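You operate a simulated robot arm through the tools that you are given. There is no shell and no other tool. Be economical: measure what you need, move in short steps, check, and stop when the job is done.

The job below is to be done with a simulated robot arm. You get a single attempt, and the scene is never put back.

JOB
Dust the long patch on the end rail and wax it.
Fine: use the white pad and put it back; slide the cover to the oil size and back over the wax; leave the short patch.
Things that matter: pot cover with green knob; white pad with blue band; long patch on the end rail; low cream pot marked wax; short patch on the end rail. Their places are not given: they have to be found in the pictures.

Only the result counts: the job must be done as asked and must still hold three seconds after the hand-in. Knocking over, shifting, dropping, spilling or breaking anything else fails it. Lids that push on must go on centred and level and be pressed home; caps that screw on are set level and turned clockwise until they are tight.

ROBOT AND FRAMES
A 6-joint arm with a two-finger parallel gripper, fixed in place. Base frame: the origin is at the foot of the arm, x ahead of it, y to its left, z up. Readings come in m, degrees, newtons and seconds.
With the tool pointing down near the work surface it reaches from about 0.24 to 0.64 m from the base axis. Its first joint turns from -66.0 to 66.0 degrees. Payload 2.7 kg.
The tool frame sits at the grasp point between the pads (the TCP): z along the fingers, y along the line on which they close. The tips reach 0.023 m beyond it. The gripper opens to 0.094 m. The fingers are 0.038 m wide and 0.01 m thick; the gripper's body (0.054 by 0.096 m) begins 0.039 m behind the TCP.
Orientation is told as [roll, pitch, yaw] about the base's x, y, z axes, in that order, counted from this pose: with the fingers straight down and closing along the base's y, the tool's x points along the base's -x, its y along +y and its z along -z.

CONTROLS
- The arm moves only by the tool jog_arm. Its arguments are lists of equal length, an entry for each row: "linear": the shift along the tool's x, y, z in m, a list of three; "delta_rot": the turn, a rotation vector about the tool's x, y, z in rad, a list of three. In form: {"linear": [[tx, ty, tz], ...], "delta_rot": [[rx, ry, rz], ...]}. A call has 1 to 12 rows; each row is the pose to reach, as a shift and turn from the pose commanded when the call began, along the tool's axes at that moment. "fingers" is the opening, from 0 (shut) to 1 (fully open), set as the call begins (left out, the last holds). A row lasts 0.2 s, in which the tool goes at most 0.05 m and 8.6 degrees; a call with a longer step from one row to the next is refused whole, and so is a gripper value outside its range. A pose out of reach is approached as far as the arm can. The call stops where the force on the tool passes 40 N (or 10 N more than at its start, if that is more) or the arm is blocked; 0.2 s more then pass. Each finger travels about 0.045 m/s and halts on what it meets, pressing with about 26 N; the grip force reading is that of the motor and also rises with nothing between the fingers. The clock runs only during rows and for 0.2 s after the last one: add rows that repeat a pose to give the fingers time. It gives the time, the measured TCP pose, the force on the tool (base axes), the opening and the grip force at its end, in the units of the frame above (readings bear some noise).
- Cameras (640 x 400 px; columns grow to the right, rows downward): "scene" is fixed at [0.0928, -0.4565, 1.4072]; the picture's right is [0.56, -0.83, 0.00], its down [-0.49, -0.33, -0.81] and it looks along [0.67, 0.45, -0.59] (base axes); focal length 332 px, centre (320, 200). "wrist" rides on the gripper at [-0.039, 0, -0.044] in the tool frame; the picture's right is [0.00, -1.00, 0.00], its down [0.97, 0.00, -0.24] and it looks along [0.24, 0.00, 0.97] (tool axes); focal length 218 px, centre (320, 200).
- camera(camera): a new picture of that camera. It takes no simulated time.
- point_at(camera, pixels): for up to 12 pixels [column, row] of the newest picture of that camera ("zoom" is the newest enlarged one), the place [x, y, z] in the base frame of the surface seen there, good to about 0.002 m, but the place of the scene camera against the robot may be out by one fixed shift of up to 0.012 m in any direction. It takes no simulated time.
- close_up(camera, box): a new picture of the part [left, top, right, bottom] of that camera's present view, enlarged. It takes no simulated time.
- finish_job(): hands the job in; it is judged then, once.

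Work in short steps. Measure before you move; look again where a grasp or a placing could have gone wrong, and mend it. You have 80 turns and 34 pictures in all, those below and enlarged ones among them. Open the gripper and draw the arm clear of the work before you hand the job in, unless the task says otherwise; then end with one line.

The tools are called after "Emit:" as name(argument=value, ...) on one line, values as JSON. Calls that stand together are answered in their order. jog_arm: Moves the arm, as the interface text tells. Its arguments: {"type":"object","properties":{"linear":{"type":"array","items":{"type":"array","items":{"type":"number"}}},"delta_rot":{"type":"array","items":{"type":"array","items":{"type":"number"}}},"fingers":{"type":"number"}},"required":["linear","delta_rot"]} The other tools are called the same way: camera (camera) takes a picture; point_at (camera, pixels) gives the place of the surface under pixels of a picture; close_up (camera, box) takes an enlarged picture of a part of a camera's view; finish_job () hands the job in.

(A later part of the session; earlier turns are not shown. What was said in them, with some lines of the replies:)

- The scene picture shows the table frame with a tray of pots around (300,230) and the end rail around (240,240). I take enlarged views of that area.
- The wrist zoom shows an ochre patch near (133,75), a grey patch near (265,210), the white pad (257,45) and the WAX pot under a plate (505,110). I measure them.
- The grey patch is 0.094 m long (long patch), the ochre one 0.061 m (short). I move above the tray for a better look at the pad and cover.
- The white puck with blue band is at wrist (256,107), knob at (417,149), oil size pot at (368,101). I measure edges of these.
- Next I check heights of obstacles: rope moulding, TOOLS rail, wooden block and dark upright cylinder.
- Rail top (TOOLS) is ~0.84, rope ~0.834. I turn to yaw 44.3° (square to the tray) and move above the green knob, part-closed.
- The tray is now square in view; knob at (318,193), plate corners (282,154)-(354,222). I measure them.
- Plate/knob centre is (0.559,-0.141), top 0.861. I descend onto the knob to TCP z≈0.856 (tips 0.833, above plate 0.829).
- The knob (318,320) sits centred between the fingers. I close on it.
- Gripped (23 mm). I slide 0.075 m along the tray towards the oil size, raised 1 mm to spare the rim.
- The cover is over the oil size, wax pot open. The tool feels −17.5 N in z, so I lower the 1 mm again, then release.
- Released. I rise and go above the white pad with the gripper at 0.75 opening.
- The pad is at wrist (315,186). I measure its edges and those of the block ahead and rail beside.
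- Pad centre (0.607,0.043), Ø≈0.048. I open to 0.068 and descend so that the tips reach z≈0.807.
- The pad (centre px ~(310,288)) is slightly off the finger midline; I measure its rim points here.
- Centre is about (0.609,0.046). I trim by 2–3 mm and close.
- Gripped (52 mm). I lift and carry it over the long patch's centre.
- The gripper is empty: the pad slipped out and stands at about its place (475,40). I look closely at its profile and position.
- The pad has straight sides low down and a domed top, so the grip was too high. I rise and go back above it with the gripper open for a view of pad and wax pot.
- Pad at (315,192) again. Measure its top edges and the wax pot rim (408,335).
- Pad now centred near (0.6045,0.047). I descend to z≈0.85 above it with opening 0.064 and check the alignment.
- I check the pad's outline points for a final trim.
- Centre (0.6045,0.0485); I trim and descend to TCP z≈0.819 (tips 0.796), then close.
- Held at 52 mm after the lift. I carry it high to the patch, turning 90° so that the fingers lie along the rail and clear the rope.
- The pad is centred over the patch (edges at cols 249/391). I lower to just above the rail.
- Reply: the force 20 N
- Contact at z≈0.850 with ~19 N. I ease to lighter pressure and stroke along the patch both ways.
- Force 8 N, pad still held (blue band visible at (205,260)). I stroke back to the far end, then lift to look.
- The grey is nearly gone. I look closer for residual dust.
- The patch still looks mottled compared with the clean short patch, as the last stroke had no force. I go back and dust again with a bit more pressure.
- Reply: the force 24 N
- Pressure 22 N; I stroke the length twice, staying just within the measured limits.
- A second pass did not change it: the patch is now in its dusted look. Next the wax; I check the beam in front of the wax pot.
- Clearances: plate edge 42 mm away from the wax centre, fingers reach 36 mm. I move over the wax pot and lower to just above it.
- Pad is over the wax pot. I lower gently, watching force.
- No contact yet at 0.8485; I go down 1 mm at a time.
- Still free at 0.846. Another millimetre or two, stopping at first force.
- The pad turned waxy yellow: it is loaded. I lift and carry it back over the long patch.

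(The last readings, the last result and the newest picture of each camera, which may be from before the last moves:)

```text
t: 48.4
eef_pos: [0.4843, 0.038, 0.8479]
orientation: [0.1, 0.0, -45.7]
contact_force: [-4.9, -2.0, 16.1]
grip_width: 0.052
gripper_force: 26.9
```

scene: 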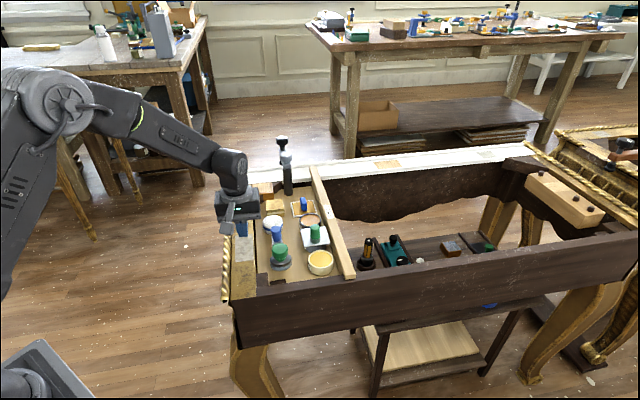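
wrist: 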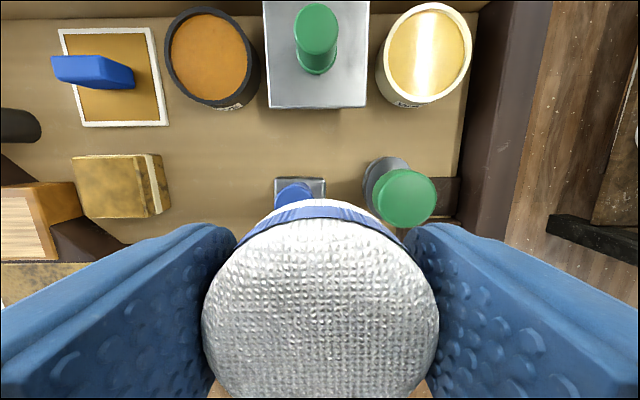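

Contact at 16 N; I spread the wax with strokes over the whole patch.

Emit:
jog_arm(linear=[[0, 0.02, 0], [0, 0.045, 0], [0.002, 0.025, 0], [0.002, 0, 0], [0.002, -0.025, 0], [0.002, -0.045, 0], [-0.003, -0.045, 0], [-0.003, -0.025, 0], [-0.003, 0, 0], [-0.003, 0.025, 0], [-0.003, 0.045, 0], [0, 0.045, 0]], delta_rot=[[0, 0, 0], [0, 0, 0], [0, 0, 0], [0, 0, 0], [0, 0, 0], [0, 0, 0], [0, 0, 0], [0, 0, 0], [0, 0, 0], [0, 0, 0], [0, 0, 0], [0, 0, 0]])

Emit:
jog_arm(linear=[[0, -0.025, 0], [0, -0.045, 0], [0, -0.065, 0], [0, -0.09, 0], [0, -0.065, 0], [0, -0.045, 0]], delta_rot=[[0, 0, 0], [0, 0, 0], [0, 0, 0], [0, 0, 0], [0, 0, 0], [0, 0, 0]])

Emit:
jog_arm(linear=[[0, 0, -0.03], [0.0, 0, -0.06], [-0.02, 0, -0.09], [-0.04, 0, -0.1], [-0.06, 0, -0.1], [-0.08, 0, -0.1], [-0.08, 0, -0.1]], delta_rot=[[0, 0, 0], [0, 0, 0], [0, 0, 0], [0, 0, 0], [0, 0, 0], [0, 0, 0], [0, 0, 0]])

Emit:
close_up(camera="scene", box=[220, 195, 284, 275])

```text
t: 51.0
eef_pos: [0.5179, 0.0704, 0.8472]
orientation: [0.2, 0.0, -45.8]
contact_force: [4.0, -1.4, 9.3]
grip_width: 0.0519
gripper_force: 26.0
```

```text
t: 52.1
eef_pos: [0.4588, 0.0098, 0.8487]
orientation: [-0.3, 0.1, -45.8]
contact_force: [-0.1, 0.7, 3.8]
grip_width: 0.0518
gripper_force: 25.9
stopped in row 5: the force on the tool passed its limit (the readings are from after the stop); the commanded pose is now the measured one
```

```text
t: 53.7
eef_pos: [0.5133, -0.0452, 0.9447]
orientation: [-0.4, 0.2, -45.8]
contact_force: [0.5, 0.1, 0.2]
grip_width: 0.0514
gripper_force: 26.4
```

```text
5.00 times, centred on (252, 235) of scene
```

zoom: 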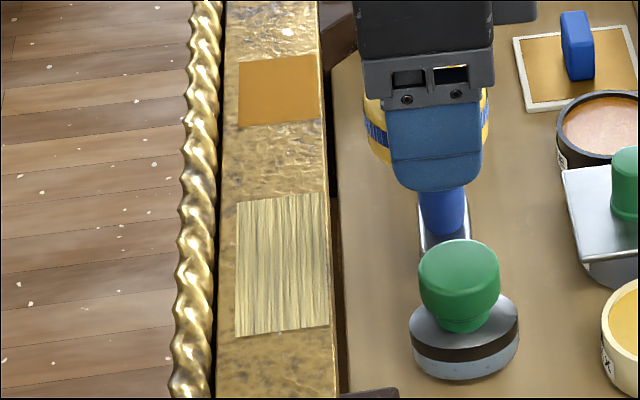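

The long patch is fully waxed and the short one untouched. Now I carry the pad back above its place, turning the gripper back.

Emit:
jog_arm(linear=[[0, 0.01, 0], [0, 0.022, 0], [0, 0.033, 0], [0, 0.044, 0], [0, 0.055, 0], [0, 0.066, 0], [0, 0.077, 0], [0, 0.088, 0], [0, 0.099, 0], [0, 0.11, 0], [0, 0.121, 0], [0, 0.1314, 0]], delta_rot=[[0, 0, -0.131], [0, 0, -0.262], [0, 0, -0.393], [0, 0, -0.524], [0, 0, -0.655], [0, 0, -0.786], [0, 0, -0.917], [0, 0, -1.048], [0, 0, -1.179], [0, 0, -1.31], [0, 0, -1.441], [0, 0, -1.571]])

Emit:
camera(camera="wrist")

```text
t: 56.3
eef_pos: [0.6079, 0.0446, 0.9449]
orientation: [0.2, 0.5, 44.3]
contact_force: [-0.7, 1.0, -0.2]
grip_width: 0.0517
gripper_force: 26.5
```

```text
5 pictures are left
```

wrist: 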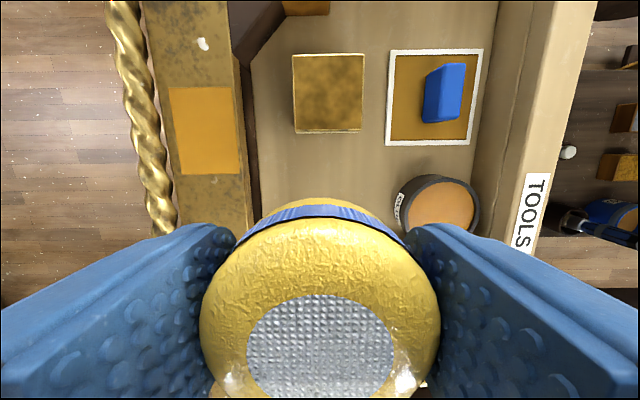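

The pose is right above the pad's place. I lower to just above the floor and then gently to contact.

Emit:
jog_arm(linear=[[0, 0, 0.03], [0, 0, 0.06], [0, 0, 0.09], [0, 0, 0.11], [0, 0, 0.122], [0, 0, 0.122]], delta_rot=[[0, 0, 0], [0, 0, 0], [0, 0, 0], [0, 0, 0], [0, 0, 0], [0, 0, 0]])

Emit:
jog_arm(linear=[[0, 0, 0.0015], [0, 0, 0.003], [0, 0, 0.003]], delta_rot=[[0, 0, 0], [0, 0, 0], [0, 0, 0]])

```text
t: 57.7
eef_pos: [0.6056, 0.0437, 0.8243]
orientation: [0.2, 0.4, 44.2]
contact_force: [0.1, -0.3, -0.3]
grip_width: 0.0518
gripper_force: 26.1
```

```text
t: 58.5
eef_pos: [0.607, 0.044, 0.8215]
orientation: [0.2, 0.4, 44.3]
contact_force: [0.0, -0.5, -0.5]
grip_width: 0.0517
gripper_force: 25.8
```

Emit:
jog_arm(linear=[[0, 0, 0.0015], [0, 0, 0.0025], [0, 0, 0.0025]], delta_rot=[[0, 0, 0], [0, 0, 0], [0, 0, 0]])

```text
t: 59.3
eef_pos: [0.6079, 0.0449, 0.8173]
orientation: [0.1, 0.5, 44.2]
contact_force: [-0.1, -0.7, 1.0]
grip_width: 0.0518
gripper_force: 25.7
```

Barely touching (1 N). One more millimetre, then release to 0.062.

Emit:
jog_arm(linear=[[0, 0, 0.001], [0, 0, 0.001]], delta_rot=[[0, 0, 0], [0, 0, 0]])

Emit:
jog_arm(linear=[[0, 0, 0], [0, 0, 0], [0, 0, 0]], delta_rot=[[0, 0, 0], [0, 0, 0], [0, 0, 0]], fingers=0.66)

Emit:
jog_arm(linear=[[0, 0, -0.02], [0, 0, -0.05], [0, 0, -0.09], [0, 0, -0.13], [0, 0, -0.13]], delta_rot=[[0, 0, 0], [0, 0, 0], [0, 0, 0], [0, 0, 0], [0, 0, 0]])

Emit:
camera(camera="wrist")

```text
t: 59.9
eef_pos: [0.6073, 0.0436, 0.817]
orientation: [0.1, 0.3, 44.2]
contact_force: [-2.3, 0.1, 5.5]
grip_width: 0.0515
gripper_force: 25.9
```

```text
t: 60.7
eef_pos: [0.6078, 0.044, 0.8178]
orientation: [0.2, 0.5, 44.2]
contact_force: [0.2, -0.2, -0.7]
grip_width: 0.062
gripper_force: 0.2
```

```text
t: 61.9
eef_pos: [0.6104, 0.0429, 0.9451]
orientation: [0.2, 0.3, 44.3]
contact_force: [0.2, -0.2, -0.2]
grip_width: 0.0622
gripper_force: 0.0
```

```text
4 pictures are left
```

wrist: 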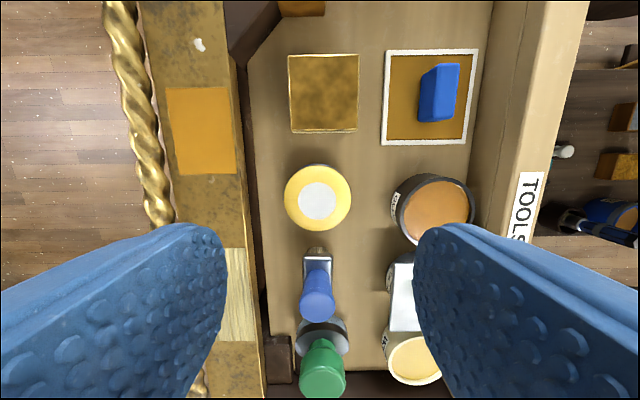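

The pad is back in place at (317,197). Next I go back above the cover's knob at (0.6112,-0.088), levelling the tool.

Emit:
jog_arm(linear=[[0.02, -0.02, 0], [0.04, -0.045, 0], [0.065, -0.07, 0], [0.0901, -0.0969, 0], [0.0901, -0.0969, 0.02], [0.0901, -0.0969, 0.04], [0.0901, -0.0969, 0.04]], delta_rot=[[0, 0, 0], [0, 0, 0], [0.0074, -0.0026, 0], [0.0074, -0.0026, 0], [0.0074, -0.0026, 0], [0.0074, -0.0026, 0], [0.0074, -0.0026, 0]], fingers=0.5)

Emit:
camera(camera="wrist")

```text
t: 63.5
eef_pos: [0.6104, -0.0871, 0.9085]
orientation: [-0.2, 0.2, 44.3]
contact_force: [0.2, -0.2, -1.2]
grip_width: 0.0471
gripper_force: 0.0
```

```text
3 pictures are left
```

wrist: 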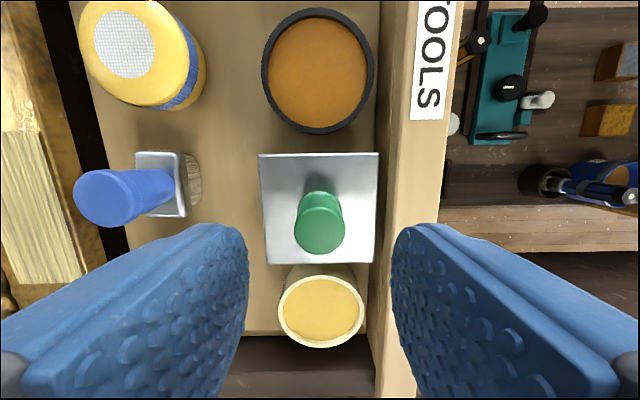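

Knob at (319,222) is on the finger midline. I descend and close.

Emit:
jog_arm(linear=[[0, 0, 0.02], [0, 0, 0.04], [0, 0, 0.0505], [0, 0, 0.0505]], delta_rot=[[0, 0, 0], [0, 0, 0], [0, 0, 0], [0, 0, 0]])

Emit:
jog_arm(linear=[[0, 0, 0], [0, 0, 0], [0, 0, 0], [0, 0, 0]], delta_rot=[[0, 0, 0], [0, 0, 0], [0, 0, 0], [0, 0, 0]], fingers=0)

```text
t: 64.5
eef_pos: [0.611, -0.0871, 0.8582]
orientation: [-0.1, 0.3, 44.1]
contact_force: [-0.1, 0.5, -0.5]
grip_width: 0.047
gripper_force: 0.0
```

```text
t: 65.5
eef_pos: [0.6107, -0.0871, 0.8589]
orientation: [-0.1, 0.2, 44.2]
contact_force: [-0.5, 0.2, 0.2]
grip_width: 0.0231
gripper_force: 45.0
```

Gripped without side force. I slide it back 0.075 m over the wax, staying level.

Emit:
jog_arm(linear=[[0.015, 0, -0.0003], [0.03, 0, -0.0003], [0.045, -0.0005, -0.0003], [0.06, -0.001, -0.0003], [0.075, -0.0015, -0.0003], [0.075, -0.0015, 0], [0.075, -0.0015, 0]], delta_rot=[[0, 0, 0], [0, 0, 0], [0, 0, 0], [0, 0, 0], [0, 0, 0], [0, 0, 0], [0, 0, 0]])

```text
t: 67.1
eef_pos: [0.5579, -0.141, 0.858]
orientation: [-0.1, 0.2, 44.2]
contact_force: [-7.0, 6.4, 8.7]
grip_width: 0.0232
gripper_force: 45.4
```

Cover is at (0.558,-0.141). I release, rise, and look.

Emit:
jog_arm(linear=[[0, 0, 0], [0, 0, 0], [0, 0, 0], [0, 0, 0]], delta_rot=[[0, 0, 0], [0, 0, 0], [0, 0, 0], [0, 0, 0]], fingers=0.5)

Emit:
jog_arm(linear=[[0, 0, -0.03], [0, 0, -0.07], [0, 0, -0.11], [0, 0, -0.14], [0.03, 0, -0.17], [0.03, 0, -0.17]], delta_rot=[[0, 0, 0], [0, 0, 0], [0, 0, 0], [0, 0, 0], [0, 0, 0], [0, 0, 0]])

Emit:
camera(camera="wrist")

Emit:
close_up(camera="scene", box=[215, 175, 367, 295])

```text
t: 68.1
eef_pos: [0.5576, -0.1406, 0.8571]
orientation: [-0.1, 0.2, 44.2]
contact_force: [0.4, -0.8, -0.6]
grip_width: 0.047
gripper_force: 0.1
```

```text
t: 69.5
eef_pos: [0.5376, -0.161, 1.0291]
orientation: [-0.2, 0.2, 44.1]
contact_force: [0.8, 0.6, 0.3]
grip_width: 0.047
gripper_force: 0.1
```

```text
2 pictures are left
```

wrist: 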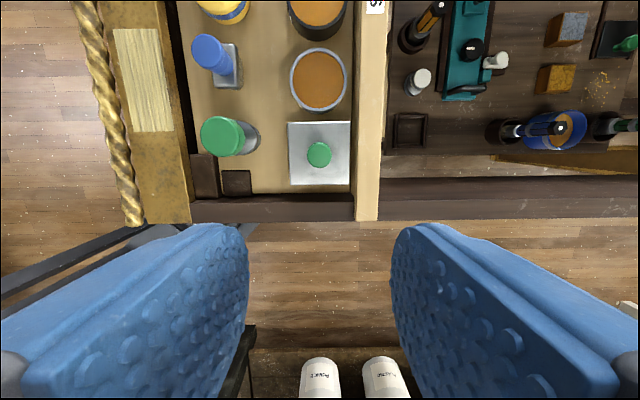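

```text
3.33 times, centred on (291, 235) of scene
```

zoom: 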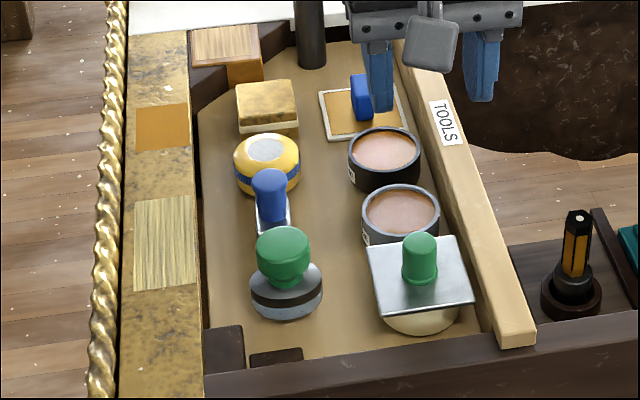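

Emit:
point_at(camera="wrist", pixels=[[290, 124], [348, 123], [348, 183], [292, 183], [318, 150]])

Emit:
jog_arm(linear=[[0.03, 0.01, -0.02], [0.06, 0.02, -0.03], [0.06, 0.02, -0.03]], delta_rot=[[0, 0, 0], [0, 0, 0], [0, 0, 0]], fingers=1)

```text
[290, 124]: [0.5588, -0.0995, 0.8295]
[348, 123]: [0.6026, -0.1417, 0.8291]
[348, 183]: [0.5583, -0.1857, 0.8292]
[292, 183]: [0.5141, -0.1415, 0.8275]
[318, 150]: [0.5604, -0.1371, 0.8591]
```

```text
t: 70.3
eef_pos: [0.4789, -0.189, 1.0579]
orientation: [-0.3, 0.2, 44.2]
contact_force: [0.2, -0.2, -0.5]
grip_width: 0.0941
gripper_force: 0.1
```

The cover's corners match its first place to within 1 mm and it is level at 0.829. The pad is back, the long patch is waxed, the short patch is untouched, and the arm is clear with the gripper open, so I hand in.

Emit:
finish_job()

```text
The job is handed in.
```

The long patch is dusted and waxed with the white pad, the pad is back within a few millimetres of where it stood, the cover was slid to the oil size and back over the wax, and the short patch was left alone.
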